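You operate a simulated robot arm through the tools that you are given. There is no shell and no other tool. Be economical: measure what you need, move in short steps, check, and stop when the job is done.

The job below is to be done with a simulated robot arm. You get a single attempt, and the scene is never put back.

Task
Band the beige parcel on the hoop stand.
Fine: hoop up, black dial into the green, press the square orange button; then dial back to its start and hoop down; the parcel stays. Where these are worked on the way, their far stop is far enough and under half their travel is too little: blue hoop.

The check looks at the end state, three seconds after you hand in, the way a careful person would. Anything else that was tipped, shoved, dropped, spilled or broken makes it a failure.

Robot
A 6-joint arm with a two-finger gripper, on a carriage that runs on a rail from [-1677, 0] to [663, 0] (x, y) and turns from -3.264 to 2.531 rad about z. Base frame: it is fixed where the carriage stands at the start and does not move with it; the origin is on the floor, on the carriage's upright axis, x ahead of it, y to its left, z up. Lengths are in mm, angles in rad, forces in N, time in s.
With the tool pointing down near the work surface it reaches from about 540 to 960 mm from the robot's upright axis, wherever it stands. Its first joint turns from -2.897 to 2.897 rad. Places, roughly: bed of the hoop stand [1100, -500, 800]; blue hoop [1100, -700, 900]; square orange button [1300, -400, 900]; squat black dial [800, -400, 900]. Payload 2.54 kg.
The tool frame sits at the grasp point between the pads (the TCP): z along the fingers, y along the line on which they close. The tips reach 23 mm beyond it. The gripper opens to 126 mm. The gripper's body begins 82 mm behind the TCP.
Orientation is that of the tool frame in the base frame, as a unit quaternion [w, x, y, z]. With the fingers straight down and closing along the base's y, the tool's x points along the base's -x, its y along +y and its z along -z.

Tools
- The arm moves only by the tool step_arm. Its argument "rows" is text: rows parted by semicolons, each of 7 numbers parted by spaces: the shift along the tool's x, y, z in units of 200 mm (1.0 is 200 mm), then the turn, a rotation vector about the tool's x, y, z in units of 60 degrees (1.0 is 60 degrees), then the gripper command, from -1 (fully open) to 1 (shut), values between in proportion. In form: x y z wx wy wz hand; .... A call has 1 to 8 rows; each row is the pose to reach, as a shift and turn from the pose commanded when the call began, along the tool's axes at that moment. A call with a number of a shift or a turn outside -1 to 1 is refused whole. Rows are played at 5 a second. More than 50 mm and 0.15 rad between two rows, or a gripper value outside its range, and nothing of the call is played. Where a pose cannot be reached the arm comes as near as it can. A force on the tool above 90 N (or 10 N above the force at the start of the call, whichever is more), or a blocked arm, ends the call early, and 0.2 s more pass. The fingers move at their own pace and stop on an object; they squeeze with about 32 N. The grip force told is the motor's: it shows also when the fingers shut on nothing. Time passes only in rows, and 0.2 s behind the last, so rows that repeat a pose let the fingers close. The reply holds the time, the measured pose of the TCP, the force on the tool along the base axes, the opening and the grip force, in the units named above and with some noise, with the torque about the TCP (base axes, N m) and any sound that the robot's microphone picked up.
- Cameras (640 x 400 px; columns grow to the right, rows downward): "scene" is now at [39.6, 135.8, 1598.3]; the picture's right is [-0.73, -0.68, 0.00], its down [-0.38, 0.40, -0.83] and it looks along [0.57, -0.61, -0.55] (base axes); focal length 265 px, centre (320, 200). "wrist" rides on the gripper at [82, 14, -122] in the tool frame; the picture's right is [-0.17, 0.99, 0.00], its down [-0.79, -0.13, -0.60] and it looks along [-0.59, -0.10, 0.80] (tool axes); focal length 243 px, centre (320, 200).
- snapshot(camera): a new picture of that camera. No time passes.
- slide_trunk(by): slides the trunk up (or, below 0, down) by that many mm; the arm and the scene camera ride with it, the base frame stays. It gives what a move gives, with no picture.
- steer(legs): drives the robot by 1 to 6 legs, each [ahead, left, turn to the left] in mm, mm and rad, along the robot's own axes; the way and the turn of a leg run together, so that a leg with both is an arc; at most 1500 mm and 3.142 rad a leg. The arm and the cameras ride along, it lands a little off, and it stops where it bumps. It keeps to its track: a leg is cut to what the track allows. It gives what a move gives.
- pan_tilt(pan, tilt): turns the head with the scene camera to pan (to the left, within 2.094 rad either way) and tilt (down, from -0.506 to 1.204), counted from straight ahead of the robot. It gives what a move gives.
- pixel_to_xyz(camera, pixels): for up to 12 pixels [column, row] of the newest picture of that camera ("zoom" is the newest enlarged one), the place [x, y, z] in the base frame of the surface seen there, good to about 3 mm. No time passes.
- zoom(camera, box): a new picture of the part [left, top, right, bottom] of that camera's present view, enlarged. No time passes.
- sign_off(): hands the job in; it is judged then, once.

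Work in short steps. Measure before you move; look again where a grasp or a placing could have gone wrong, and mend it. You have 80 turns and 52 pictures in all, those below and enlarged ones among them. Open the gripper and draw the arm clear of the work before you hand the job in, unless the task says otherwise; then end with one line.

The tools are called after "Request:" by a JSON object that holds its "fn" and its "kwargs". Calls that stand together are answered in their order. step_arm: Moves the arm, as the interface text tells. Its arguments: {"type":"object","properties":{"rows":{"type":"string"}},"required":["rows"]} The other tools are called the same way: slide_trunk (by) slides the trunk up or down; steer (legs) drives the base; pan_tilt (pan, tilt) turns the head that bears the scene camera; snapshot (camera) takes a picture; pixel_to_xyz (camera, pixels) gives the place of the surface under pixels of a picture; zoom (camera, box) takes an enlarged picture of a part of a camera's view; sign_off () hands the job in.

At the start:

```text
time: 0.0
ee_pos: [454.8, -343.3, 1184.5]
tool_rot: [0.0, 0.0, 1.0, -0.001]
force: [-1.1, 0.0, 0.3]
wrist_torque: [-0.01, 0.0, 0.01]
grip_width: 125.9
finger_force: 0.1
trunk travel left (down, up): [-400.0, 90.0]
robot x, y, heading: [-0.7, -0.7, -0.002]
head pan, tilt: [-0.817, 0.585]
```

scene: 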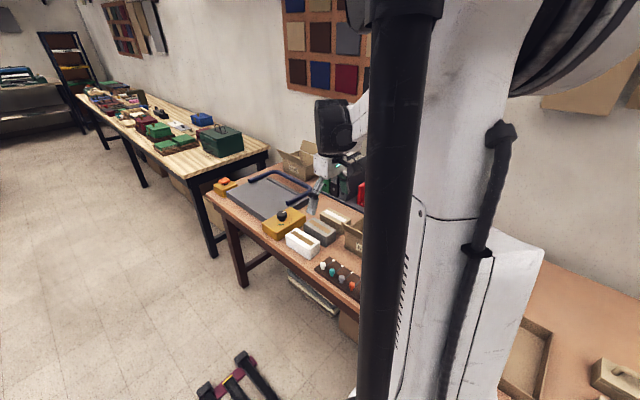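
wrist: 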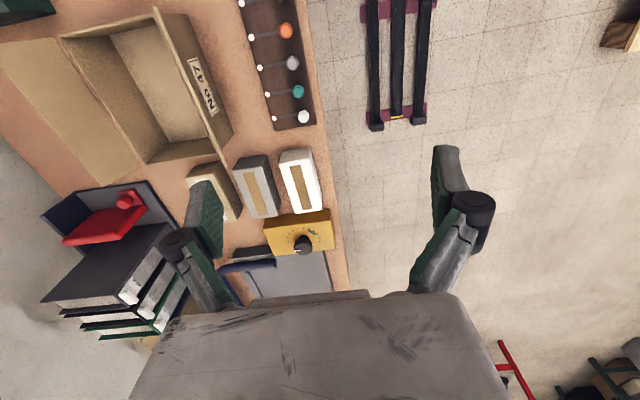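

The scene picture shows the stand around (200-340, 170-260). I enlarge that part for detail.

Request:
{"fn": "zoom", "kwargs": {"camera": "scene", "box": [200, 150, 370, 256]}}

Request:
{"fn": "zoom", "kwargs": {"camera": "wrist", "box": [170, 130, 350, 300]}}

```text
3.76 times, centred on (285, 203) of scene
```

zoom: 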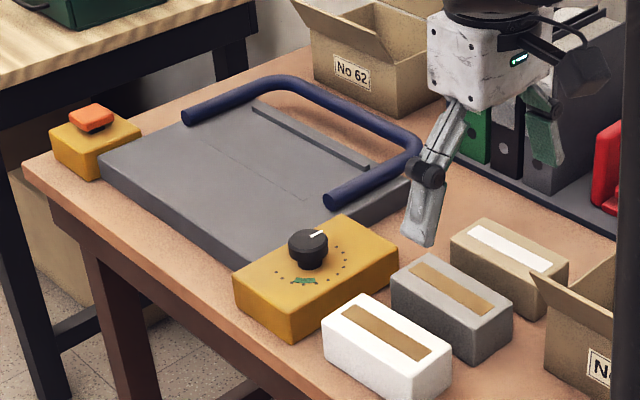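

```text
2.35 times, centred on (260, 215) of wrist
```

zoom: 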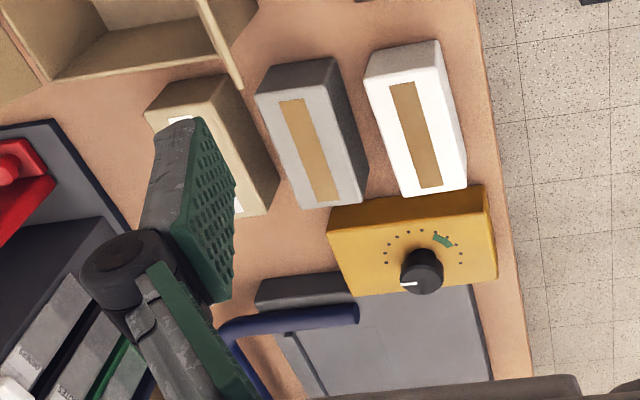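

I now measure the key parts; I take the scene enlargement again so its pixels can be used.

Request:
{"fn": "zoom", "kwargs": {"camera": "scene", "box": [200, 150, 370, 256]}}

Request:
{"fn": "pixel_to_xyz", "kwargs": {"camera": "zoom", "pixels": [[190, 117], [335, 200], [275, 82], [345, 113], [414, 148], [230, 190], [310, 133], [110, 160], [250, 262], [92, 117], [308, 238], [355, 265]]}}

Request:
{"fn": "pixel_to_xyz", "kwargs": {"camera": "zoom", "pixels": [[457, 238], [548, 277], [565, 262], [482, 220], [515, 250], [450, 285], [385, 345], [318, 234], [307, 280], [470, 190], [70, 140], [398, 190]]}}

```text
3.76 times, centred on (285, 203) of scene
```

zoom: 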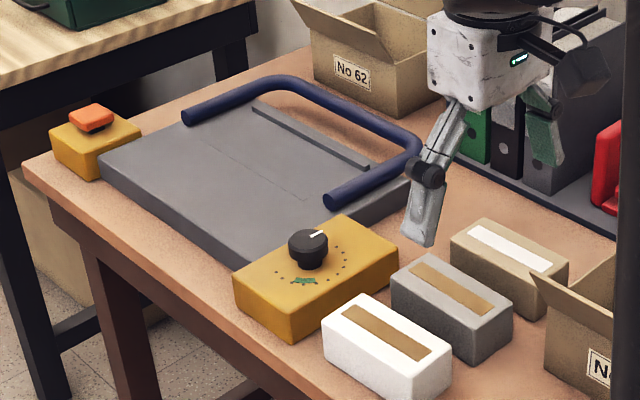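

```text
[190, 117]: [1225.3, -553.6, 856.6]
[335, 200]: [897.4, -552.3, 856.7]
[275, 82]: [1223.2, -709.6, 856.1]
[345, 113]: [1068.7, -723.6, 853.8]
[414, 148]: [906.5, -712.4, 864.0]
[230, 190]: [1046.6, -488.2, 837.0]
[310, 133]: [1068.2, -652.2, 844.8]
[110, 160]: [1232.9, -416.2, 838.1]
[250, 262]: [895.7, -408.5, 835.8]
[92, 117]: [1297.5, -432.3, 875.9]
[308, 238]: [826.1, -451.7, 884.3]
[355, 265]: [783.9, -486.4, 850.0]
```

```text
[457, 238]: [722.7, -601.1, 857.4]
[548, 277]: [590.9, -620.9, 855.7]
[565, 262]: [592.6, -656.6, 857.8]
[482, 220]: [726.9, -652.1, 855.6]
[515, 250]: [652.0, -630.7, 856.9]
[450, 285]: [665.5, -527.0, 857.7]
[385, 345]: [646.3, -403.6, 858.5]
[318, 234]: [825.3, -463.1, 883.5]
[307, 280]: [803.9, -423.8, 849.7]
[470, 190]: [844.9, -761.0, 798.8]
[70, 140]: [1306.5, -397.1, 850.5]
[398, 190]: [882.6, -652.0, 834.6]
```

The hoop is a U (bar at y≈-718, arms to y≈-553, top z≈857), bed top z≈837, beige parcel centre ≈(657,-628) with top 857. I drive to x≈500, from which everything is in reach, and look.

Request:
{"fn": "steer", "kwargs": {"legs": [[500, 0, 0]]}}

Request:
{"fn": "pan_tilt", "kwargs": {"pan": -0.85, "tilt": 0.8}}

Request:
{"fn": "snapshot", "kwargs": {"camera": "scene"}}

Request:
{"fn": "snapshot", "kwargs": {"camera": "wrist"}}

```text
time: 3.0
ee_pos: [956.2, -344.7, 1185.7]
tool_rot: [0.0, 0.003, 1.0, 0.0]
force: [0.4, -0.5, 0.3]
wrist_torque: [-0.02, 0.02, -0.01]
grip_width: 126.0
finger_force: 0.0
trunk travel left (down, up): [-400.0, 90.0]
robot x, y, heading: [500.5, -0.9, -0.007]
head pan, tilt: [-0.817, 0.585]
```

```text
time: 3.7
ee_pos: [956.3, -346.5, 1185.6]
tool_rot: [0.0, 0.003, 1.0, -0.001]
force: [-0.1, 0.2, 0.8]
wrist_torque: [0.02, 0.0, 0.02]
grip_width: 126.1
finger_force: 0.1
trunk travel left (down, up): [-400.0, 90.0]
robot x, y, heading: [504.0, 2.4, -0.004]
head pan, tilt: [-0.85, 0.799]
```

```text
46 pictures are left
```

scene: 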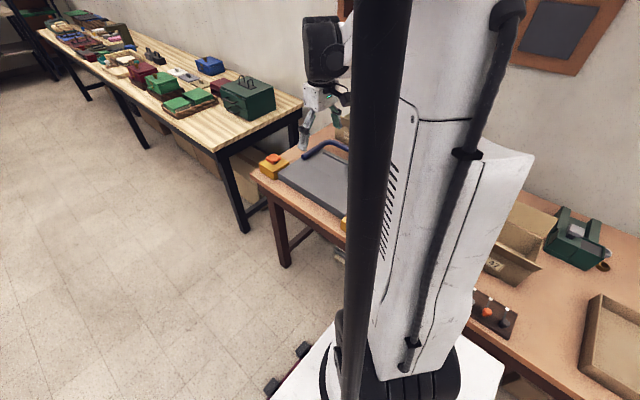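

```text
45 pictures are left
```

wrist: 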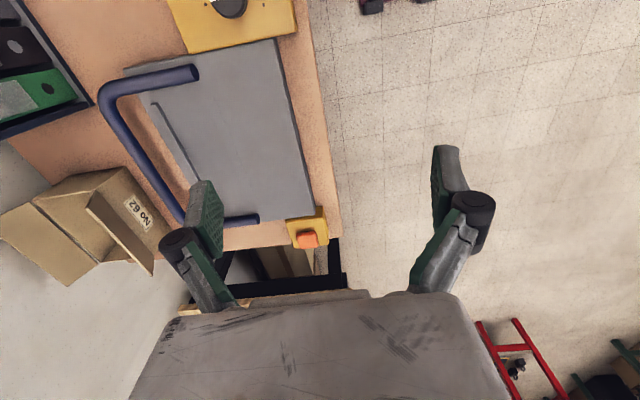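

The mast and arm block the scene camera. I turn the robot to the right so that the camera comes to the left of the arm and nearer the table.

Request:
{"fn": "steer", "kwargs": {"legs": [[0, 0, -1.2]]}}

Request:
{"fn": "pan_tilt", "kwargs": {"pan": 0.25, "tilt": 0.8}}

Request:
{"fn": "snapshot", "kwargs": {"camera": "scene"}}

Request:
{"fn": "snapshot", "kwargs": {"camera": "wrist"}}

```text
time: 7.1
ee_pos: [335.2, -544.5, 1185.0]
tool_rot: [0.0, 0.573, 0.819, 0.0]
force: [0.1, -0.2, 0.3]
wrist_torque: [0.02, 0.01, 0.01]
grip_width: 126.1
finger_force: 0.0
trunk travel left (down, up): [-400.0, 90.0]
robot x, y, heading: [500.0, 0.1, -1.221]
head pan, tilt: [-0.85, 0.799]
```

```text
time: 8.5
ee_pos: [336.0, -544.2, 1185.0]
tool_rot: [0.0, 0.574, 0.819, 0.0]
force: [-0.2, 0.1, 0.4]
wrist_torque: [0.0, -0.02, -0.01]
grip_width: 126.0
finger_force: 0.0
trunk travel left (down, up): [-400.0, 90.0]
robot x, y, heading: [502.4, 0.6, -1.217]
head pan, tilt: [0.25, 0.799]
```

```text
44 pictures are left
```

scene: 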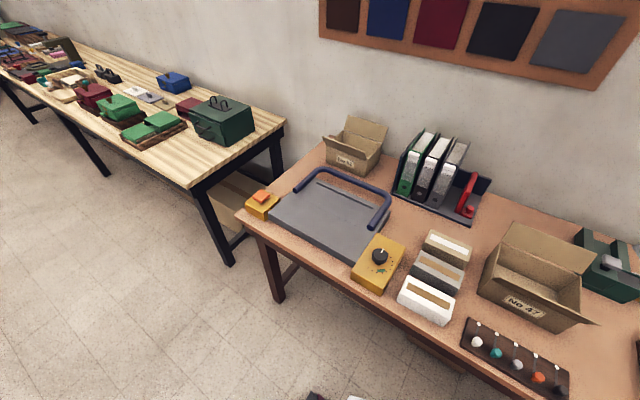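

```text
43 pictures are left
```

wrist: 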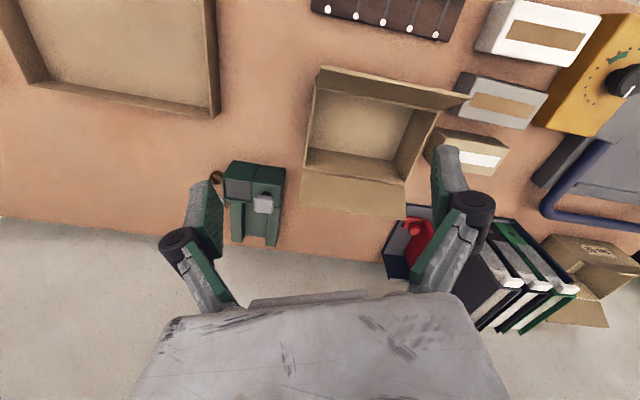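

Clear view now. I enlarge the stand and parcels and measure.

Request:
{"fn": "zoom", "kwargs": {"camera": "scene", "box": [235, 155, 411, 265]}}

Request:
{"fn": "pixel_to_xyz", "kwargs": {"camera": "zoom", "pixels": [[233, 127], [510, 260], [295, 58], [425, 98], [540, 140], [325, 200], [440, 142], [250, 150], [400, 220], [470, 190], [350, 130], [300, 85]]}}

Request:
{"fn": "pixel_to_xyz", "kwargs": {"camera": "scene", "pixels": [[430, 234], [465, 247], [469, 240], [436, 230], [449, 240], [446, 255], [427, 246], [466, 258], [448, 246], [440, 262], [400, 240], [497, 245]]}}

```text
3.64 times, centred on (323, 210) of scene
```

zoom: 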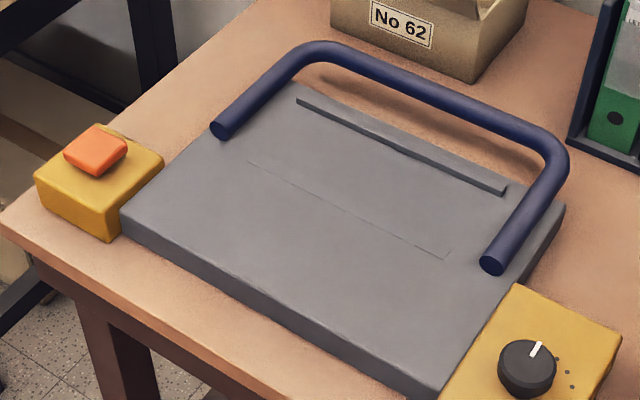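

```text
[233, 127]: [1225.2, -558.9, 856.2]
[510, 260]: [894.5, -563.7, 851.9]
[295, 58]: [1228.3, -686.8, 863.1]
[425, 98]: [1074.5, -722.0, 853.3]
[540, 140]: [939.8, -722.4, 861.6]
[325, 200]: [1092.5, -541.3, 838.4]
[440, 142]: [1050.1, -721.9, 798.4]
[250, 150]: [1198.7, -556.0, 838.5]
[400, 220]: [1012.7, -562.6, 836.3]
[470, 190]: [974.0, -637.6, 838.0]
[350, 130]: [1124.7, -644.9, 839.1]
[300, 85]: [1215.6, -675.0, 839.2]
```

```text
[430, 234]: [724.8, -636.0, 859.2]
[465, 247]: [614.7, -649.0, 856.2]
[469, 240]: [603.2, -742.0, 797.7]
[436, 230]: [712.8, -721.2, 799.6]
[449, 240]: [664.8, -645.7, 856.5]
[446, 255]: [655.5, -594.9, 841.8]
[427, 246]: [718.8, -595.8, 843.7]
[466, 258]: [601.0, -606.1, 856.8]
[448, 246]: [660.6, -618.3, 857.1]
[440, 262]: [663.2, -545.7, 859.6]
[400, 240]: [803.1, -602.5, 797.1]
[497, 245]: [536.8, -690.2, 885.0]
```

The stand's slot runs along x at y≈-550 with the fence at y≈-660; the parcel belongs centred on the bed inside the U. I enlarge the parcel to get its corners.

Request:
{"fn": "zoom", "kwargs": {"camera": "scene", "box": [395, 215, 491, 275]}}

```text
6.67 times, centred on (443, 245) of scene
```

zoom: 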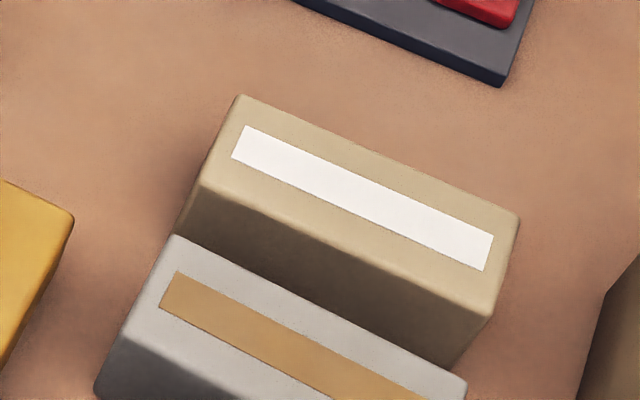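

Corners of the beige top appear at (240,97), (519,215), (490,315), (200,185) in this enlargement; I measure just inside them.

Request:
{"fn": "pixel_to_xyz", "kwargs": {"camera": "zoom", "pixels": [[243, 104], [512, 218], [486, 306], [206, 184], [360, 200], [170, 240], [465, 380], [385, 152], [345, 245], [320, 296], [500, 80], [610, 310]]}}

```text
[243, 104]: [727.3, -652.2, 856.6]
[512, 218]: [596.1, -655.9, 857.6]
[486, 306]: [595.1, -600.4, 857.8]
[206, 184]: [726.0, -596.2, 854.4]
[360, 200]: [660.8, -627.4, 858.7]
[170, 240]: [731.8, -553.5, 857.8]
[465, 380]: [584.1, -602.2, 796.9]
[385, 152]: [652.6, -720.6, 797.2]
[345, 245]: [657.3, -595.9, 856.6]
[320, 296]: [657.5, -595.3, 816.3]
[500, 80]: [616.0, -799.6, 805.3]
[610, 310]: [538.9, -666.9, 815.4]
```

The parcel spans x 593–730, y -598…-656 (centre 661,-627). I swing the tool toward it at height while turning the wrist so the fingers close along base y.

Request:
{"fn": "step_arm", "kwargs": {"rows": "-0.075 0.12 0 0 0 -0.125 -1;-0.15 0.24 0 0 0 -0.25 -1;-0.225 0.36 0 0 0 -0.375 -1;-0.3 0.48 0 0 0 -0.5 -1;-0.375 0.6 0 0 0 -0.625 -1;-0.45 0.72 0 0 0 -0.75 -1;-0.525 0.84 0 0 0 -0.875 -1;-0.6 0.96 0 0 0 -1 -1"}}

```text
time: 10.3
ee_pos: [559.2, -591.9, 1185.6]
tool_rot: [0.0, 0.086, 0.996, 0.0]
force: [0.4, 0.3, 0.0]
wrist_torque: [0.01, 0.0, -0.02]
grip_width: 125.9
finger_force: 0.0
trunk travel left (down, up): [-400.0, 90.0]
robot x, y, heading: [508.0, -0.5, -1.217]
head pan, tilt: [0.25, 0.799]
```

The tool is at (559,-592). I finish the turn and come over the parcel, down to z≈1000, narrowing the fingers to about 95 mm.

Request:
{"fn": "step_arm", "kwargs": {"rows": "-0.1 -0.016 0.05 0 0 -0.096 -0.5;-0.2 -0.03 0.15 0 0 -0.192 -0.5;-0.3 -0.05 0.3 0 0 -0.192 -0.5;-0.4 -0.07 0.45 0 0 -0.192 -0.5;-0.5 -0.086 0.6 0 0 -0.192 -0.5;-0.531 -0.086 0.75 0 0 -0.192 -0.5;-0.531 -0.086 0.9 0 0 -0.192 -0.5;-0.531 -0.086 0.925 0 0 -0.192 -0.5"}}

Request:
{"fn": "snapshot", "kwargs": {"camera": "wrist"}}

```text
time: 12.1
ee_pos: [660.1, -626.6, 999.2]
tool_rot: [0.0, -0.015, 1.0, 0.0]
force: [0.4, -0.7, -0.1]
wrist_torque: [0.0, 0.02, 0.0]
grip_width: 94.5
finger_force: 0.1
trunk travel left (down, up): [-400.0, 90.0]
robot x, y, heading: [503.2, -2.1, -1.221]
head pan, tilt: [0.25, 0.799]
```

```text
40 pictures are left
```

wrist: 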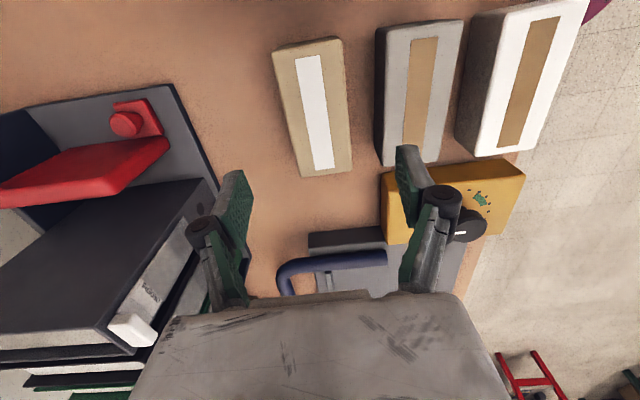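

Parcel centred between fingers. Descend to z≈832 with care.

Request:
{"fn": "step_arm", "kwargs": {"rows": "0 0 0.2 0 0 0 -0.5;0 0 0.4 0 0 0 -0.5;0 0 0.55 0 0 0 -0.5;0 0 0.68 0 0 0 -0.5;0 0 0.78 0 0 0 -0.5;0 0 0.835 0 0 0 -0.5"}}

```text
time: 13.5
ee_pos: [658.7, -626.1, 832.4]
tool_rot: [0.001, -0.014, 1.0, 0.0]
force: [0.1, 0.1, 0.2]
wrist_torque: [-0.02, -0.01, 0.01]
grip_width: 94.3
finger_force: 0.0
trunk travel left (down, up): [-400.0, 90.0]
robot x, y, heading: [504.1, 0.8, -1.216]
head pan, tilt: [0.25, 0.799]
```

No contact on the way. I close and lift 40 mm as a check.

Request:
{"fn": "step_arm", "kwargs": {"rows": "0 0 0 0 0 0 0.9;0 0 0 0 0 0 0.9;0 0 0 0 0 0 0.9;0 0 0 0 0 0 0.9;0 0 -0.05 0 0 0 0.9;0 0 -0.1 0 0 0 0.9;0 0 -0.2 0 0 0 0.9"}}

```text
time: 15.1
ee_pos: [660.2, -626.1, 873.0]
tool_rot: [0.0, -0.015, 1.0, 0.0]
force: [0.5, -0.3, -3.5]
wrist_torque: [-0.01, 0.03, 0.02]
grip_width: 67.0
finger_force: 32.3
trunk travel left (down, up): [-400.0, 90.0]
robot x, y, heading: [505.9, 0.1, -1.226]
head pan, tilt: [0.25, 0.799]
```

Held (3.5 N, 67 mm). Lift to about z 963 and carry toward the bed, part one.

Request:
{"fn": "step_arm", "kwargs": {"rows": "0 0 -0.2 0 0 0 0.9;0 0 -0.4 0 0 0 0.9;-0.1 0 -0.45 0 0 0 0.9;-0.3 0.03 -0.45 0 0 0 0.9;-0.5 0.07 -0.45 0 0 0 0.9;-0.7 0.11 -0.45 0 0 0 0.9;-0.9 0.15 -0.45 0 0 0 0.9;-0.955 0.15 -0.45 0 0 0 0.9"}}

```text
time: 16.9
ee_pos: [850.7, -591.7, 962.8]
tool_rot: [-0.001, -0.012, 1.0, -0.001]
force: [0.5, 0.7, -4.2]
wrist_torque: [0.0, 0.03, 0.02]
grip_width: 66.9
finger_force: 31.8
trunk travel left (down, up): [-400.0, 90.0]
robot x, y, heading: [504.7, 1.7, -1.22]
head pan, tilt: [0.25, 0.799]
```

Carry on over the bed, straightening the yaw.

Request:
{"fn": "step_arm", "kwargs": {"rows": "-0.2 0.04 0 0 0 0 0.9;-0.4 0.08 0 0 0 0.01 0.9;-0.6 0.12 0 0 0 0.02 0.9;-0.8 0.16 0 0 0 0.025 0.9;-1 0.18 0 0 0 0.025 0.9;-1 0.18 0 0 0 0.025 0.9"}}

Request:
{"fn": "snapshot", "kwargs": {"camera": "wrist"}}

Request:
{"fn": "zoom", "kwargs": {"camera": "scene", "box": [235, 125, 411, 265]}}

```text
time: 18.3
ee_pos: [1049.3, -550.9, 960.9]
tool_rot: [0.0, -0.001, 1.0, 0.0]
force: [1.2, -0.7, -4.8]
wrist_torque: [-0.01, 0.0, -0.02]
grip_width: 66.8
finger_force: 32.2
trunk travel left (down, up): [-400.0, 90.0]
robot x, y, heading: [506.0, 0.4, -1.218]
head pan, tilt: [0.25, 0.799]
```

```text
39 pictures are left
```

wrist: 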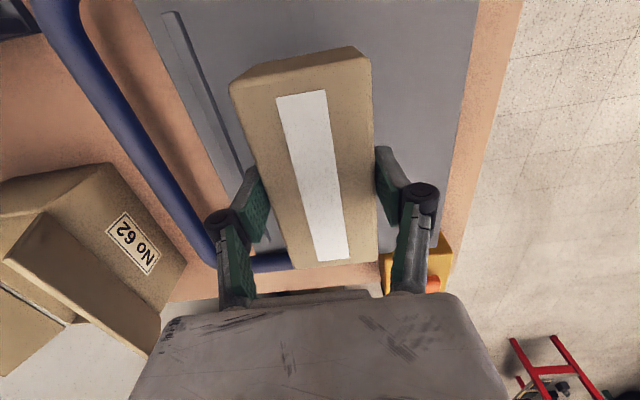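

```text
2.86 times, centred on (323, 195) of scene
```

zoom: 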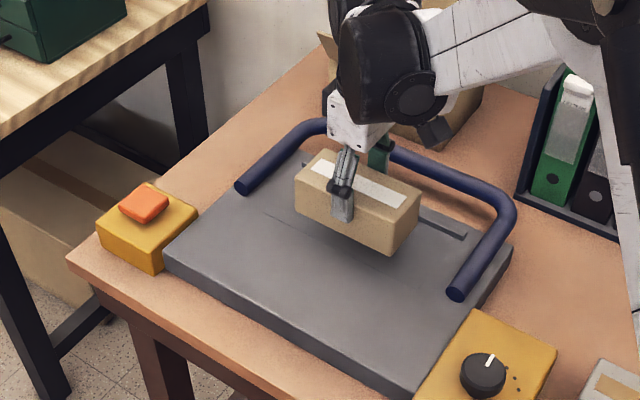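

Parcel hangs over the slot. Lower it to TCP z≈872 at (1061,-546).

Request:
{"fn": "step_arm", "kwargs": {"rows": "-0.03 0.02 0.1 0 0 0 0.9;-0.06 0.025 0.25 0 0 0 0.9;-0.06 0.025 0.36 0 0 0 0.9;-0.06 0.025 0.41 0 0 0 0.9;-0.06 0.025 0.435 0 0 0 0.9"}}

```text
time: 19.5
ee_pos: [1061.1, -544.7, 878.2]
tool_rot: [0.001, -0.001, 1.0, 0.0]
force: [-0.7, 2.4, 25.4]
wrist_torque: [0.16, 0.28, 0.01]
grip_width: 67.2
finger_force: 32.0
trunk travel left (down, up): [-400.0, 90.0]
robot x, y, heading: [505.1, 1.5, -1.219]
head pan, tilt: [0.25, 0.799]
```

It touched at z≈878 (25 N). I ease up a hair, open, and withdraw upward.

Request:
{"fn": "step_arm", "kwargs": {"rows": "0 0 -0.015 0 0 0 0.9;0 0 -0.015 0 0 0 -0.4;0 0 -0.015 0 0 0 -0.4;0 0 -0.015 0 0 0 -0.4;0 0 -0.1 0 0 0 -0.4;0 0 -0.3 0 0 0 -0.4;0 0 -0.5 0 0 0 -0.4;0 0 -0.7 0 0 0 -0.4"}}

Request:
{"fn": "snapshot", "kwargs": {"camera": "wrist"}}

```text
time: 21.3
ee_pos: [1060.0, -544.6, 1016.6]
tool_rot: [0.0, -0.001, 1.0, -0.001]
force: [0.9, -0.3, 0.1]
wrist_torque: [0.03, 0.03, 0.0]
grip_width: 88.3
finger_force: 0.0
trunk travel left (down, up): [-400.0, 90.0]
robot x, y, heading: [505.7, 0.2, -1.221]
head pan, tilt: [0.25, 0.799]
```

```text
37 pictures are left
```

wrist: 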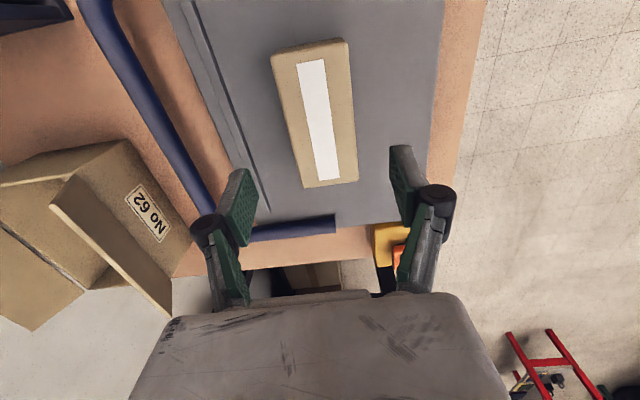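

Parcel sits on the bed. I measure the bar edges near the grasp place and the box behind.

Request:
{"fn": "pixel_to_xyz", "kwargs": {"camera": "wrist", "pixels": [[117, 60], [105, 65], [128, 55], [152, 120], [142, 125], [163, 115], [190, 240], [163, 345], [120, 142], [60, 185], [10, 180], [230, 110]]}}

```text
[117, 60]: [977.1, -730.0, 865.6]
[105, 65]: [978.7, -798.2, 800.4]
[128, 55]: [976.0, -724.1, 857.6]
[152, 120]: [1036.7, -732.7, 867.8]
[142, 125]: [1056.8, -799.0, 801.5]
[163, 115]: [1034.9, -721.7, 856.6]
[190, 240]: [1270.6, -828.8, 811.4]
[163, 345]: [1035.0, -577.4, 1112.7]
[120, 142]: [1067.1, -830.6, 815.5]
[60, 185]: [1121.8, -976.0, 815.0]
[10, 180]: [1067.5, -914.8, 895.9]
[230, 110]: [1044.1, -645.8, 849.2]
```

Bar centre is ≈ y -731, z 856, radius ≈11. I move above it at x≈1030, narrowing the fingers to ~60 mm.

Request:
{"fn": "step_arm", "kwargs": {"rows": "0.05 -0.18 0 0 0 0 0;0.1 -0.38 0 0 0 0 0;0.15 -0.58 0 0 0 0 0;0.15 -0.78 0 0 0 0 0;0.15 -0.932 0.1 0 0 0 0;0.15 -0.932 0.28 0 0 0 0;0.15 -0.932 0.28 0 0 0 0"}}

Request:
{"fn": "snapshot", "kwargs": {"camera": "wrist"}}

Request:
{"fn": "snapshot", "kwargs": {"camera": "scene"}}

```text
time: 22.9
ee_pos: [1030.6, -730.6, 960.2]
tool_rot: [-0.001, -0.001, 1.0, 0.0]
force: [0.5, -0.5, 0.9]
wrist_torque: [-0.01, 0.01, 0.03]
grip_width: 62.8
finger_force: 0.0
trunk travel left (down, up): [-400.0, 90.0]
robot x, y, heading: [504.9, 2.4, -1.224]
head pan, tilt: [0.25, 0.799]
```

```text
36 pictures are left
```

wrist: 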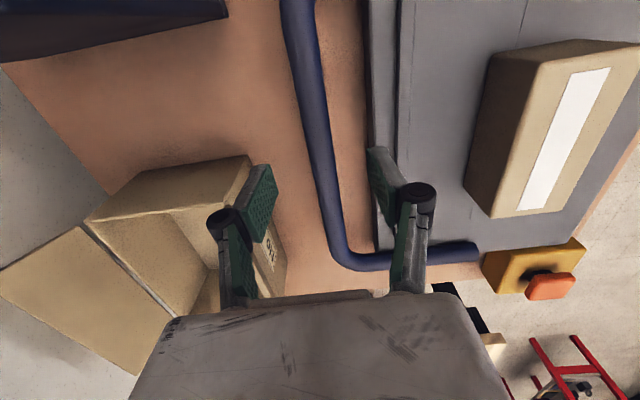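

```text
35 pictures are left
```

scene: 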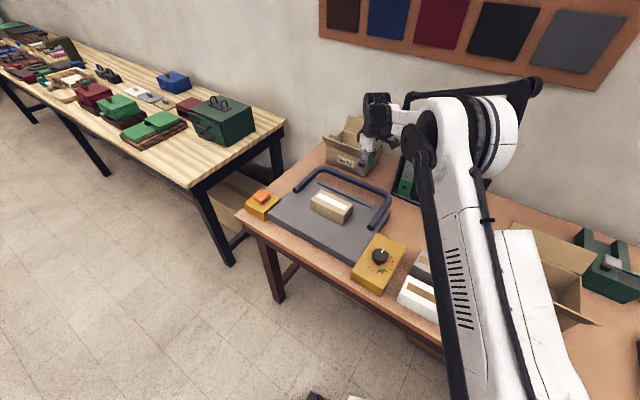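

I check the clearance of the box flap and where the bar lies between the fingers.

Request:
{"fn": "pixel_to_xyz", "kwargs": {"camera": "wrist", "pixels": [[245, 162], [275, 240], [285, 285], [95, 220], [200, 190], [325, 170], [311, 170], [335, 168], [380, 100], [402, 60], [372, 60], [340, 265]]}}

```text
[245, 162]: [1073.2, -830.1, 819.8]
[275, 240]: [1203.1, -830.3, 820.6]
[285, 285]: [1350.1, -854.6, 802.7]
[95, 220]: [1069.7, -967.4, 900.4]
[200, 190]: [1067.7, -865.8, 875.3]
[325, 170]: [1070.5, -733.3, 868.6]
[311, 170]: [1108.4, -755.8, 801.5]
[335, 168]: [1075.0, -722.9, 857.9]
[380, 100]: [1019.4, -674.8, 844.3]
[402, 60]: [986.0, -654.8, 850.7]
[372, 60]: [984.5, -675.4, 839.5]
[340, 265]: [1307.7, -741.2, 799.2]
```

Box front is at y≈-830, clear. Descend to z≈865 and close on the bar.

Request:
{"fn": "step_arm", "kwargs": {"rows": "0 -0.01 0.15 0 0 0 0;0 -0.01 0.3 0 0 0 0;0 -0.01 0.4 0 0 0 0;0 -0.01 0.475 0 0 0 0;0 -0.01 0.475 0 0 0 0.9;0 -0.01 0.475 0 0 0 0.9;0 -0.01 0.475 0 0 0 0.9;0 -0.01 0.475 0 0 0 0.9"}}

```text
time: 24.7
ee_pos: [1031.2, -733.8, 864.5]
tool_rot: [-0.001, -0.001, 1.0, -0.001]
force: [-1.3, -0.3, -1.1]
wrist_torque: [-0.02, -0.09, -0.08]
grip_width: 22.5
finger_force: 45.0
trunk travel left (down, up): [-400.0, 90.0]
robot x, y, heading: [500.9, 2.1, -1.227]
head pan, tilt: [0.25, 0.799]
```

Bar is gripped (22 mm). I lift slightly along the presumed arc about (y≈-560, z≈856) to feel how it moves.

Request:
{"fn": "step_arm", "kwargs": {"rows": "0 0.002 -0.04 0 0 0 0.9;0 0.005 -0.09 0 0 0 0.9;0 0.01 -0.13 0 0 0 0.9;0 0.02 -0.18 0 0 0 0.9"}}

Request:
{"fn": "zoom", "kwargs": {"camera": "scene", "box": [235, 125, 411, 265]}}

```text
time: 25.7
ee_pos: [1030.1, -730.0, 899.9]
tool_rot: [0.001, -0.001, 1.0, -0.001]
force: [5.5, -10.9, -0.7]
wrist_torque: [-0.3, -0.08, -0.15]
grip_width: 21.0
finger_force: 44.8
trunk travel left (down, up): [-400.0, 90.0]
robot x, y, heading: [504.5, -3.7, -1.225]
head pan, tilt: [0.25, 0.799]
```

```text
2.86 times, centred on (323, 195) of scene
```

zoom: 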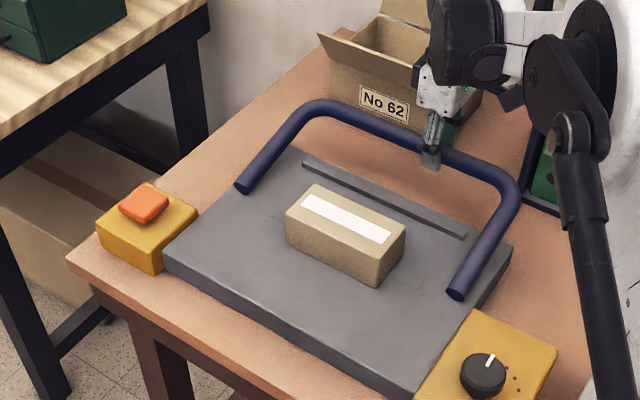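

It pivots at the arm ends as presumed. I continue along the arc to about 54°.

Request:
{"fn": "step_arm", "kwargs": {"rows": "0 0.033 -0.125 0 0 0 0.9;0 0.088 -0.2465 0 0 0 0.9;0 0.16 -0.3585 0 0 0 0.9;0 0.249 -0.458 0 0 0 0.9;0 0.352 -0.5435 0 0 0 0.9"}}

```text
time: 26.9
ee_pos: [1032.3, -655.7, 1008.1]
tool_rot: [-0.001, -0.001, 1.0, 0.001]
force: [-13.5, 44.3, -61.8]
wrist_torque: [0.0, -0.11, 0.11]
grip_width: 19.0
finger_force: 44.2
trunk travel left (down, up): [-400.0, 90.0]
robot x, y, heading: [504.8, 0.2, -1.22]
head pan, tilt: [0.25, 0.799]
```

The reaction points towards the pivot: my radius is a bit large. I ease inward by ~8 mm and read the force.

Request:
{"fn": "step_arm", "kwargs": {"rows": "0 0.012 0.016 0 0 0 0.9;0 0.024 0.034 0 0 0 0.9;0 0.024 0.034 0 0 0 0.9"}}

Request:
{"fn": "zoom", "kwargs": {"camera": "scene", "box": [235, 105, 411, 265]}}

```text
time: 27.7
ee_pos: [1030.2, -655.4, 1004.3]
tool_rot: [0.0, 0.0, 1.0, 0.0]
force: [11.4, -11.0, 10.4]
wrist_torque: [-0.06, -0.08, 0.02]
grip_width: 17.3
finger_force: 42.5
trunk travel left (down, up): [-400.0, 90.0]
robot x, y, heading: [502.6, 0.1, -1.224]
head pan, tilt: [0.25, 0.799]
```

```text
2.50 times, centred on (323, 185) of scene
```

zoom: 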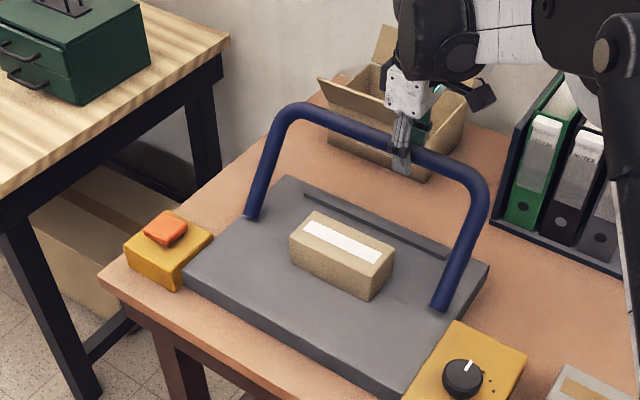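

Grip width fell to 17 mm, so the bar has slid toward the tips. I measure where the bar actually is.

Request:
{"fn": "pixel_to_xyz", "kwargs": {"camera": "zoom", "pixels": [[370, 134], [350, 126], [432, 158], [300, 112], [252, 210], [440, 300], [258, 160], [465, 245]]}}

Request:
{"fn": "snapshot", "kwargs": {"camera": "wrist"}}

```text
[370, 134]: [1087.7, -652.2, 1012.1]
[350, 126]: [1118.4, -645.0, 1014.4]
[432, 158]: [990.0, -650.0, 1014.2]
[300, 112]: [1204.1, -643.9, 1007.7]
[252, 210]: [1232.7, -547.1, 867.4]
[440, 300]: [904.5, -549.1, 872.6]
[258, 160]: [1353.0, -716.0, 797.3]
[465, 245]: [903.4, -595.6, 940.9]
```

```text
32 pictures are left
```

wrist: 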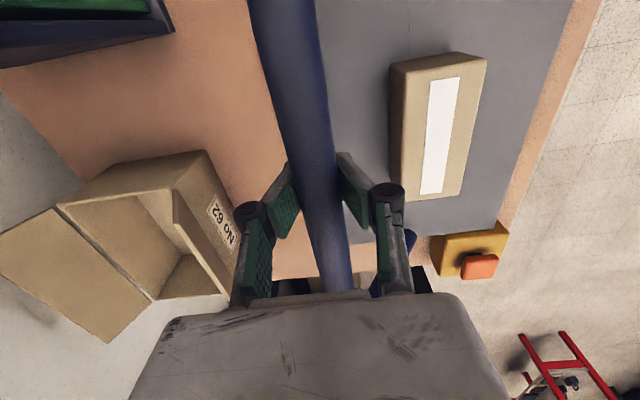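

The bar now sits at the TCP, still on a circle of R≈178 about (-555, 858). I continue the arc toward vertical.

Request:
{"fn": "step_arm", "kwargs": {"rows": "0 0.05 -0.03 0 0 0 0.9;0 0.101 -0.055 0 0 0 0.9;0 0.162 -0.08 0 0 0 0.9;0 0.224 -0.1 0 0 0 0.9;0 0.29 -0.12 0 0 0 0.9;0 0.3535 -0.135 0 0 0 0.9"}}

```text
time: 29.1
ee_pos: [1029.7, -586.3, 1028.0]
tool_rot: [-0.001, 0.001, 1.0, 0.0]
force: [-13.6, 5.4, -38.0]
wrist_torque: [-0.5, -0.08, -0.04]
grip_width: 11.7
finger_force: 38.8
trunk travel left (down, up): [-400.0, 90.0]
robot x, y, heading: [503.7, 0.0, -1.223]
head pan, tilt: [0.25, 0.799]
```

Grip width is 11.7 mm—the bar is slipping in the fingers. I look.

Request:
{"fn": "snapshot", "kwargs": {"camera": "wrist"}}

Request:
{"fn": "zoom", "kwargs": {"camera": "scene", "box": [275, 95, 403, 225]}}

```text
31 pictures are left
```

wrist: 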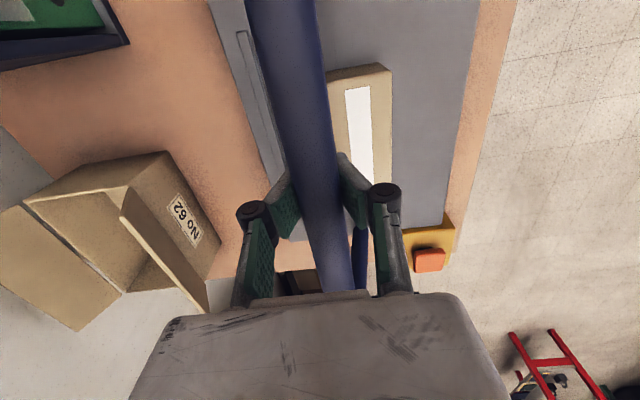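

```text
3.08 times, centred on (339, 160) of scene
```

zoom: 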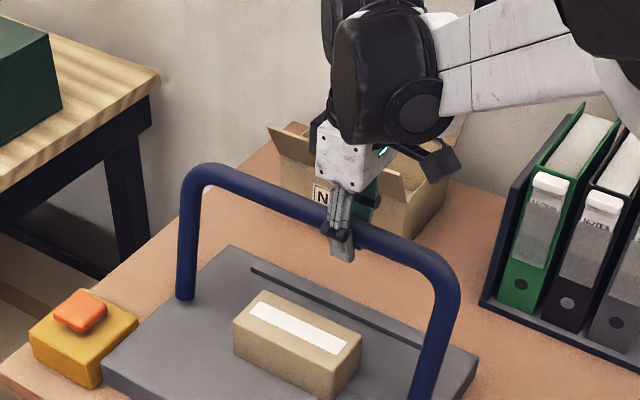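

The bar is cradled above the nearly closed pads, so the hold is secure. I continue in y toward and past vertical to find the stop.

Request:
{"fn": "step_arm", "kwargs": {"rows": "0 0.05 0.005 0 0 0 0.9;0 0.1 0.005 0 0 0 0.9;0 0.15 0.005 0 0 0 0.9;0 0.2 0.01 0 0 0 0.9"}}

Request:
{"fn": "zoom", "kwargs": {"camera": "scene", "box": [255, 95, 411, 245]}}

```text
time: 30.1
ee_pos: [1030.0, -548.9, 1027.5]
tool_rot: [0.0, 0.001, 1.0, -0.002]
force: [5.5, -44.5, 7.7]
wrist_torque: [0.21, -0.02, 0.11]
grip_width: 10.0
finger_force: 37.8
trunk travel left (down, up): [-400.0, 90.0]
robot x, y, heading: [507.1, 3.2, -1.222]
head pan, tilt: [0.25, 0.799]
```

```text
2.67 times, centred on (333, 170) of scene
```

zoom: 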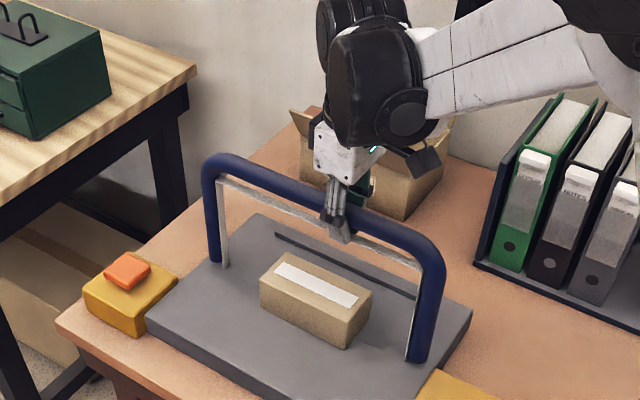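

The hoop is vertical and against its stop (-44 N in y). I open gradually, ease off and check that it stays before withdrawing.

Request:
{"fn": "step_arm", "kwargs": {"rows": "0 -0.01 0 0 0 0 0.6;0 -0.01 0 0 0 0 0.4;0 -0.01 0 0 0 0 0.2;0 -0.01 0 0 0 0 0;0 -0.01 0 0 0 0 0"}}

Request:
{"fn": "snapshot", "kwargs": {"camera": "wrist"}}

```text
time: 31.3
ee_pos: [1030.7, -545.6, 1028.0]
tool_rot: [0.001, -0.001, 1.0, 0.0]
force: [0.1, -0.3, -1.0]
wrist_torque: [0.0, 0.0, 0.03]
grip_width: 63.0
finger_force: 0.1
trunk travel left (down, up): [-400.0, 90.0]
robot x, y, heading: [503.9, -1.3, -1.216]
head pan, tilt: [0.25, 0.799]
```

```text
28 pictures are left
```

wrist: 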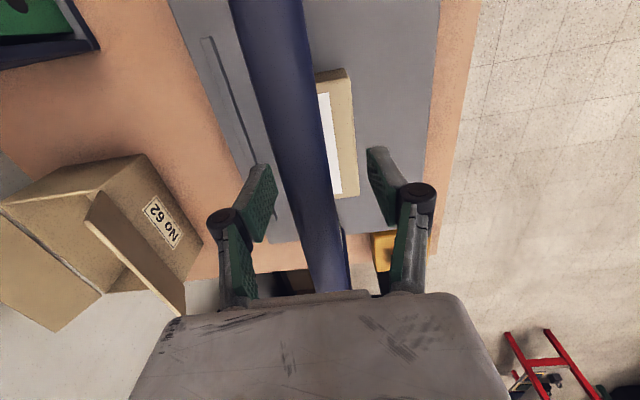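

The hoop stays up by itself. I rise above it, then go toward the dial.

Request:
{"fn": "step_arm", "kwargs": {"rows": "0 0 -0.2 0 0 0 0;0 0 -0.4 0 0 0 0;0 0 -0.55 0 0 0 0;0.2 0.1 -0.55 0 0 0 0;0.4 0.2 -0.55 0 0 0 0;0.6 0.3 -0.55 0 0 0 0;0.8 0.4 -0.55 0 0 0 0;1 0.47 -0.55 0 0 0 0"}}

Request:
{"fn": "snapshot", "kwargs": {"camera": "wrist"}}

Request:
{"fn": "zoom", "kwargs": {"camera": "scene", "box": [335, 220, 431, 300]}}

```text
time: 33.1
ee_pos: [830.4, -451.0, 1138.6]
tool_rot: [-0.001, 0.0, 1.0, 0.001]
force: [0.1, 0.4, 0.4]
wrist_torque: [-0.04, 0.0, 0.02]
grip_width: 62.8
finger_force: 0.1
trunk travel left (down, up): [-400.0, 90.0]
robot x, y, heading: [504.4, -1.1, -1.225]
head pan, tilt: [0.25, 0.799]
```

```text
27 pictures are left
```

wrist: 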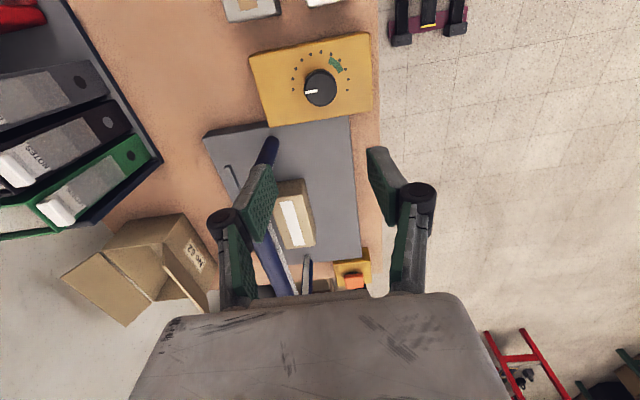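

```text
5.00 times, centred on (383, 260) of scene
```

zoom: 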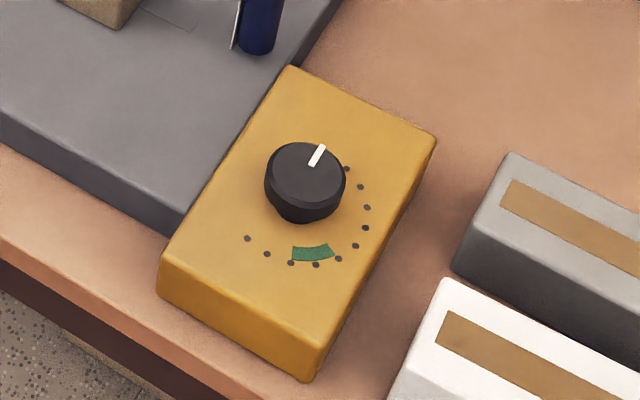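

Request:
{"fn": "pixel_to_xyz", "kwargs": {"camera": "zoom", "pixels": [[305, 177], [322, 148], [313, 163], [268, 180], [343, 188], [297, 199], [316, 145], [294, 253], [331, 250], [313, 253], [347, 168], [247, 238]]}}

Request:
{"fn": "zoom", "kwargs": {"camera": "wrist", "box": [240, 25, 384, 130]}}

```text
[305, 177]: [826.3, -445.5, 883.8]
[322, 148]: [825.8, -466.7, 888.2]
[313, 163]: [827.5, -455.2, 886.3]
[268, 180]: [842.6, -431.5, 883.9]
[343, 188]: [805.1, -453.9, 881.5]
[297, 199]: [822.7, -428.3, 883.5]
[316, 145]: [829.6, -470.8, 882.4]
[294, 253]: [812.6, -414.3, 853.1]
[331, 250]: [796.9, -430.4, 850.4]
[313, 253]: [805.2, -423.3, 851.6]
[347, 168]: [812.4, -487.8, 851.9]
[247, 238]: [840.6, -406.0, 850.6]
```

```text
3.81 times, centred on (312, 78) of wrist
```

zoom: 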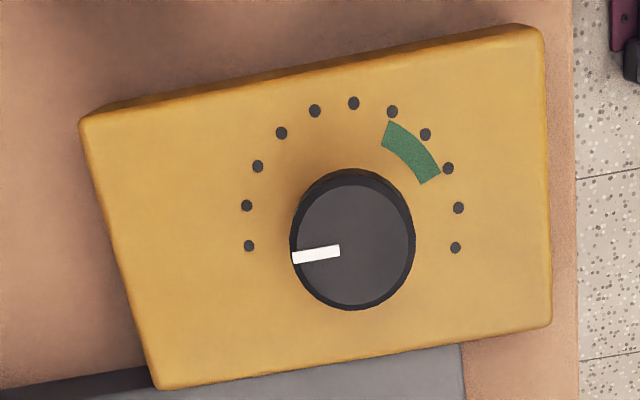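

I measure the dial outline and the scale in the wrist enlargement.

Request:
{"fn": "pixel_to_xyz", "kwargs": {"camera": "zoom", "pixels": [[296, 245], [409, 235], [352, 188], [352, 298], [352, 240], [249, 245], [455, 247], [353, 103], [386, 135], [430, 175], [410, 155], [298, 257]]}}

```text
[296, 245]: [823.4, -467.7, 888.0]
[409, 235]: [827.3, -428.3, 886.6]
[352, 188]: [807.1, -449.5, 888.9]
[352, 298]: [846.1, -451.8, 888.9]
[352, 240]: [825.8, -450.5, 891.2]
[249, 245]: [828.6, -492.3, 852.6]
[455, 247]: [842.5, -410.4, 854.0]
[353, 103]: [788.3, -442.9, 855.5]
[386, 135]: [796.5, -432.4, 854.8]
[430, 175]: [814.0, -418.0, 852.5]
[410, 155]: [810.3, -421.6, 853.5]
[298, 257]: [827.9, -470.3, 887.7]
```

Dial centre ≈(826,-449), Ø≈42, top ≈887, scale base ≈852. Pointer bears -85°, green centre ≈129° on the clockwise way: turn ≈145° clockwise. I descend, pre-turned 30° counter-clockwise.

Request:
{"fn": "step_arm", "kwargs": {"rows": "0.022 0.01 0.2 0 0 -0.125 0;0.022 0.01 0.4 0 0 -0.25 0;0.022 0.01 0.6 0 0 -0.375 0;0.022 0.01 0.8 0 0 -0.5 0;0.022 0.01 0.95 0 0 -0.5 0;0.022 0.01 1 0 0 -0.5 0"}}

Request:
{"fn": "snapshot", "kwargs": {"camera": "wrist"}}

```text
time: 34.5
ee_pos: [825.0, -449.0, 938.2]
tool_rot: [-0.001, -0.259, 0.966, 0.0]
force: [0.4, -0.3, -0.2]
wrist_torque: [0.03, -0.01, 0.06]
grip_width: 62.7
finger_force: 0.1
trunk travel left (down, up): [-400.0, 90.0]
robot x, y, heading: [504.7, -0.9, -1.219]
head pan, tilt: [0.25, 0.799]
```

```text
24 pictures are left
```

wrist: 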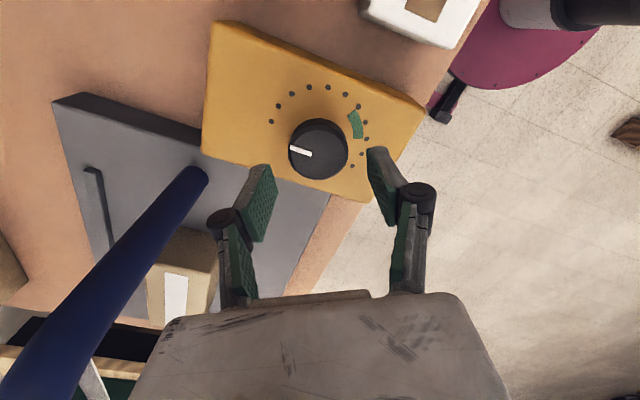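

Dial lies between the fingers. Descend to z≈884 and close.

Request:
{"fn": "step_arm", "kwargs": {"rows": "0 0 0.12 0 0 0 0;0 0 0.22 0 0 0 0;0 0 0.27 0 0 0 0;0 0 0.27 0 0 0 0.8;0 0 0.27 0 0 0 0.8;0 0 0.27 0 0 0 0.8"}}

```text
time: 35.9
ee_pos: [826.2, -451.8, 884.1]
tool_rot: [0.0, -0.259, 0.966, -0.001]
force: [13.0, -19.8, 9.8]
wrist_torque: [-0.55, -0.32, -0.02]
grip_width: 45.9
finger_force: 45.4
trunk travel left (down, up): [-400.0, 90.0]
robot x, y, heading: [504.7, -0.6, -1.219]
head pan, tilt: [0.25, 0.799]
```

Gripped at 46 mm; a 23 N side force says I'm ~2 mm off, so I shift that much and turn 60° clockwise.

Request:
{"fn": "step_arm", "kwargs": {"rows": "0 -0.012 0 0 0 0 0.8;0 -0.012 0 0 0 0.14 0.8;0 -0.012 0 0 0 0.28 0.8;0 -0.012 0 0 0 0.42 0.8;0 -0.012 0 0 0 0.56 0.8;0 -0.012 0 0 0 0.7 0.8;0 -0.012 0 0 0 0.84 0.8;0 -0.012 0 0 0 0.98 0.8"}}

```text
time: 37.7
ee_pos: [826.9, -450.4, 884.3]
tool_rot: [-0.001, 0.249, 0.969, 0.0]
force: [-3.5, 41.2, -31.1]
wrist_torque: [0.5, 0.81, 0.09]
grip_width: 46.2
finger_force: 44.7
trunk travel left (down, up): [-400.0, 90.0]
robot x, y, heading: [502.7, 1.8, -1.214]
head pan, tilt: [0.25, 0.799]
```

Turn went fine (29° past). A 41 N y-force remains; I correct 3 mm and turn on another 59°.

Request:
{"fn": "step_arm", "kwargs": {"rows": "0.007 0.013 0.005 0 0 0 0.8;0.007 0.013 0.005 0 0 0.14 0.8;0.007 0.013 0.005 0 0 0.28 0.8;0.007 0.013 0.005 0 0 0.42 0.8;0.007 0.013 0.005 0 0 0.56 0.8;0.007 0.013 0.005 0 0 0.7 0.8;0.007 0.013 0.005 0 0 0.84 0.8;0.007 0.013 0.005 0 0 0.98 0.8"}}

Request:
{"fn": "snapshot", "kwargs": {"camera": "wrist"}}

```text
time: 39.5
ee_pos: [827.8, -448.8, 882.3]
tool_rot: [0.001, 0.693, 0.721, -0.001]
force: [22.5, -9.8, 21.4]
wrist_torque: [-0.41, -0.45, 0.06]
grip_width: 45.5
finger_force: 44.6
trunk travel left (down, up): [-400.0, 90.0]
robot x, y, heading: [504.4, -4.5, -1.222]
head pan, tilt: [0.25, 0.799]
```

```text
23 pictures are left
```

wrist: 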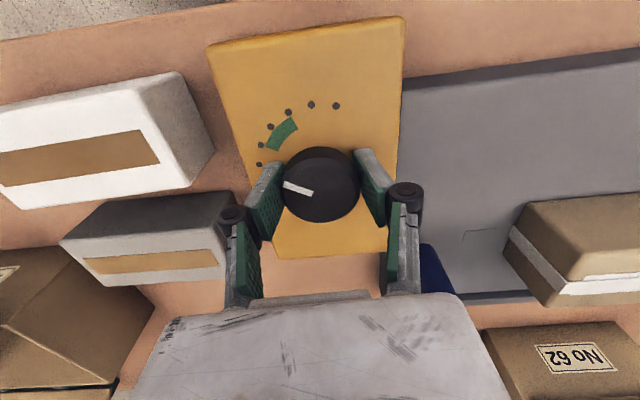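

Turned 118° so far; pointer needs ≈27° more to the green's middle. I finish the turn.

Request:
{"fn": "step_arm", "kwargs": {"rows": "0 0.007 -0.005 0 0 0 0.8;0 0.007 -0.005 0 0 0.115 0.8;0 0.007 -0.005 0 0 0.23 0.8;0 0.007 -0.005 0 0 0.345 0.8;0 0.007 -0.005 0 0 0.46 0.8;0 0.007 -0.005 0 0 0.46 0.8"}}

Request:
{"fn": "zoom", "kwargs": {"camera": "wrist", "box": [200, 50, 440, 250]}}

```text
time: 40.9
ee_pos: [829.1, -447.2, 881.4]
tool_rot: [-0.001, 0.844, 0.536, -0.001]
force: [4.5, 1.5, -29.0]
wrist_torque: [0.17, -0.03, -0.01]
grip_width: 45.6
finger_force: 44.3
trunk travel left (down, up): [-400.0, 90.0]
robot x, y, heading: [500.0, 0.6, -1.222]
head pan, tilt: [0.25, 0.799]
```

```text
2.00 times, centred on (320, 150) of wrist
```

zoom: 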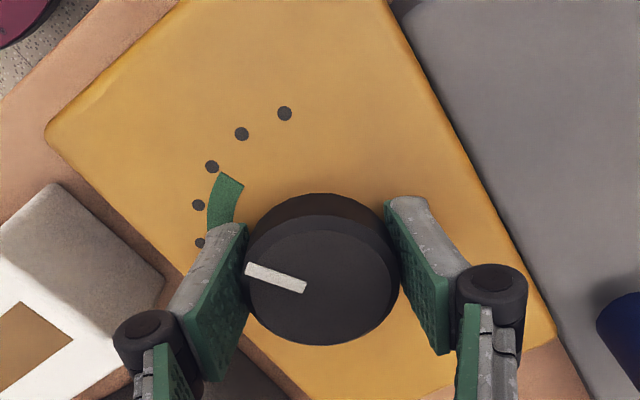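

Tool turned 145°; the pointer seems to aim at the green. I release and rise straight to check.

Request:
{"fn": "step_arm", "kwargs": {"rows": "0 0 0 0 0 0 0.3;0 0 0 0 0 0 0;0 0 -0.05 0 0 0 0;0 0 -0.2 0 0 0 0;0 0 -0.4 0 0 0 0;0 0 -0.6 0 0 0 0;0 0 -0.8 0 0 0 0"}}

Request:
{"fn": "zoom", "kwargs": {"camera": "wrist", "box": [200, 20, 440, 220]}}

Request:
{"fn": "zoom", "kwargs": {"camera": "scene", "box": [235, 140, 411, 300]}}

```text
time: 42.5
ee_pos: [828.0, -448.2, 1042.9]
tool_rot: [0.0, 0.844, 0.536, 0.0]
force: [0.3, -0.2, 0.0]
wrist_torque: [0.0, -0.03, 0.01]
grip_width: 62.9
finger_force: 0.1
trunk travel left (down, up): [-400.0, 90.0]
robot x, y, heading: [503.9, 4.9, -1.222]
head pan, tilt: [0.25, 0.799]
```

```text
2.00 times, centred on (320, 120) of wrist
```

zoom: 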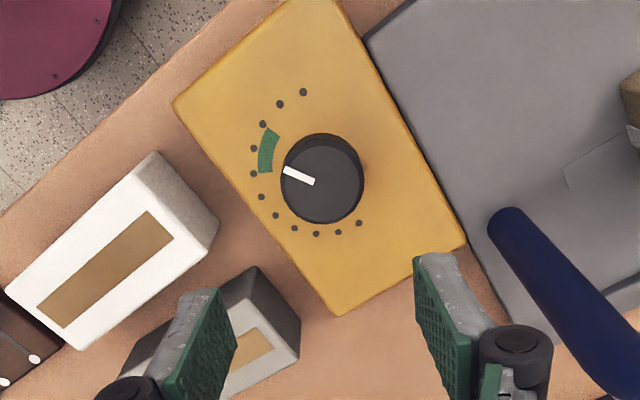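

```text
2.50 times, centred on (323, 220) of scene
```

zoom: 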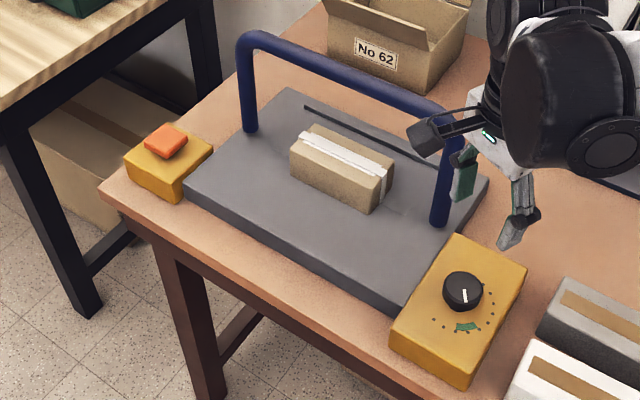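

The strap now lies on the parcel and the pointer aims near the green's middle. I verify its bearing numerically and also measure the button.

Request:
{"fn": "pixel_to_xyz", "kwargs": {"camera": "zoom", "pixels": [[464, 301], [463, 290], [445, 292], [482, 290], [467, 327], [456, 328], [478, 326], [166, 141], [147, 140], [187, 140], [170, 127], [162, 158]]}}

Request:
{"fn": "zoom", "kwargs": {"camera": "wrist", "box": [284, 60, 404, 160]}}

```text
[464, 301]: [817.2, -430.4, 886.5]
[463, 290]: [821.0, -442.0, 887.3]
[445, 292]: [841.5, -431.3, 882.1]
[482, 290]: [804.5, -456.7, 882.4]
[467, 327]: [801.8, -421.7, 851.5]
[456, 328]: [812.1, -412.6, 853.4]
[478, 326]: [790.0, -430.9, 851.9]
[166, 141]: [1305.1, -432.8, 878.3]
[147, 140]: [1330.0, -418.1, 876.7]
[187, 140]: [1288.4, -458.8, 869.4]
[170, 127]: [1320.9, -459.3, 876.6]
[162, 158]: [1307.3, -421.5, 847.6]
```

```text
4.00 times, centred on (344, 110) of wrist
```

zoom: 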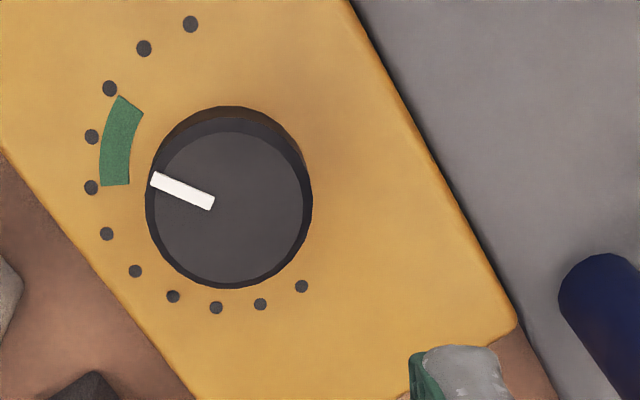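

Request:
{"fn": "pixel_to_xyz", "kwargs": {"camera": "zoom", "pixels": [[155, 180], [211, 203], [230, 133], [228, 285], [300, 205], [130, 105], [115, 183], [113, 140], [302, 286], [190, 24], [92, 137], [90, 187]]}}

```text
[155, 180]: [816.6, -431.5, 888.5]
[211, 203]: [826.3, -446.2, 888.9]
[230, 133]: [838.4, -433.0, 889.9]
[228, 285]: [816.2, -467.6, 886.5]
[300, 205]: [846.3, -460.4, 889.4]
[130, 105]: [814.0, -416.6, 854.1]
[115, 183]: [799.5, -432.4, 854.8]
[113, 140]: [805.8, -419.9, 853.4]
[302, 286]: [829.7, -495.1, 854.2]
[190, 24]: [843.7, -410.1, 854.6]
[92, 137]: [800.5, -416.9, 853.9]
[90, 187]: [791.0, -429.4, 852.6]
```

Pointer lies inside the green (≈120–127° within 112–148°). Now the button; I enlarge it for its centre.

Request:
{"fn": "zoom", "kwargs": {"camera": "scene", "box": [276, 180, 332, 225]}}

```text
8.89 times, centred on (304, 202) of scene
```

zoom: 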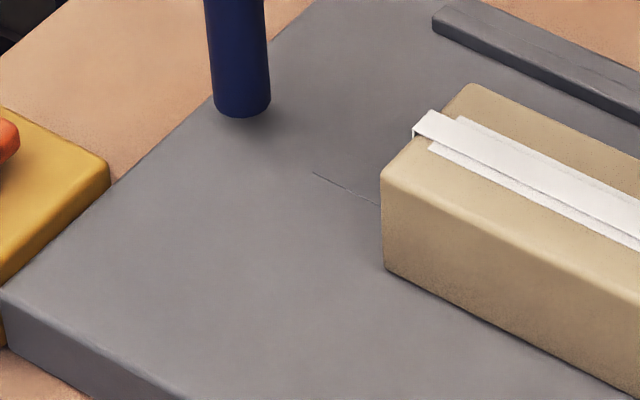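

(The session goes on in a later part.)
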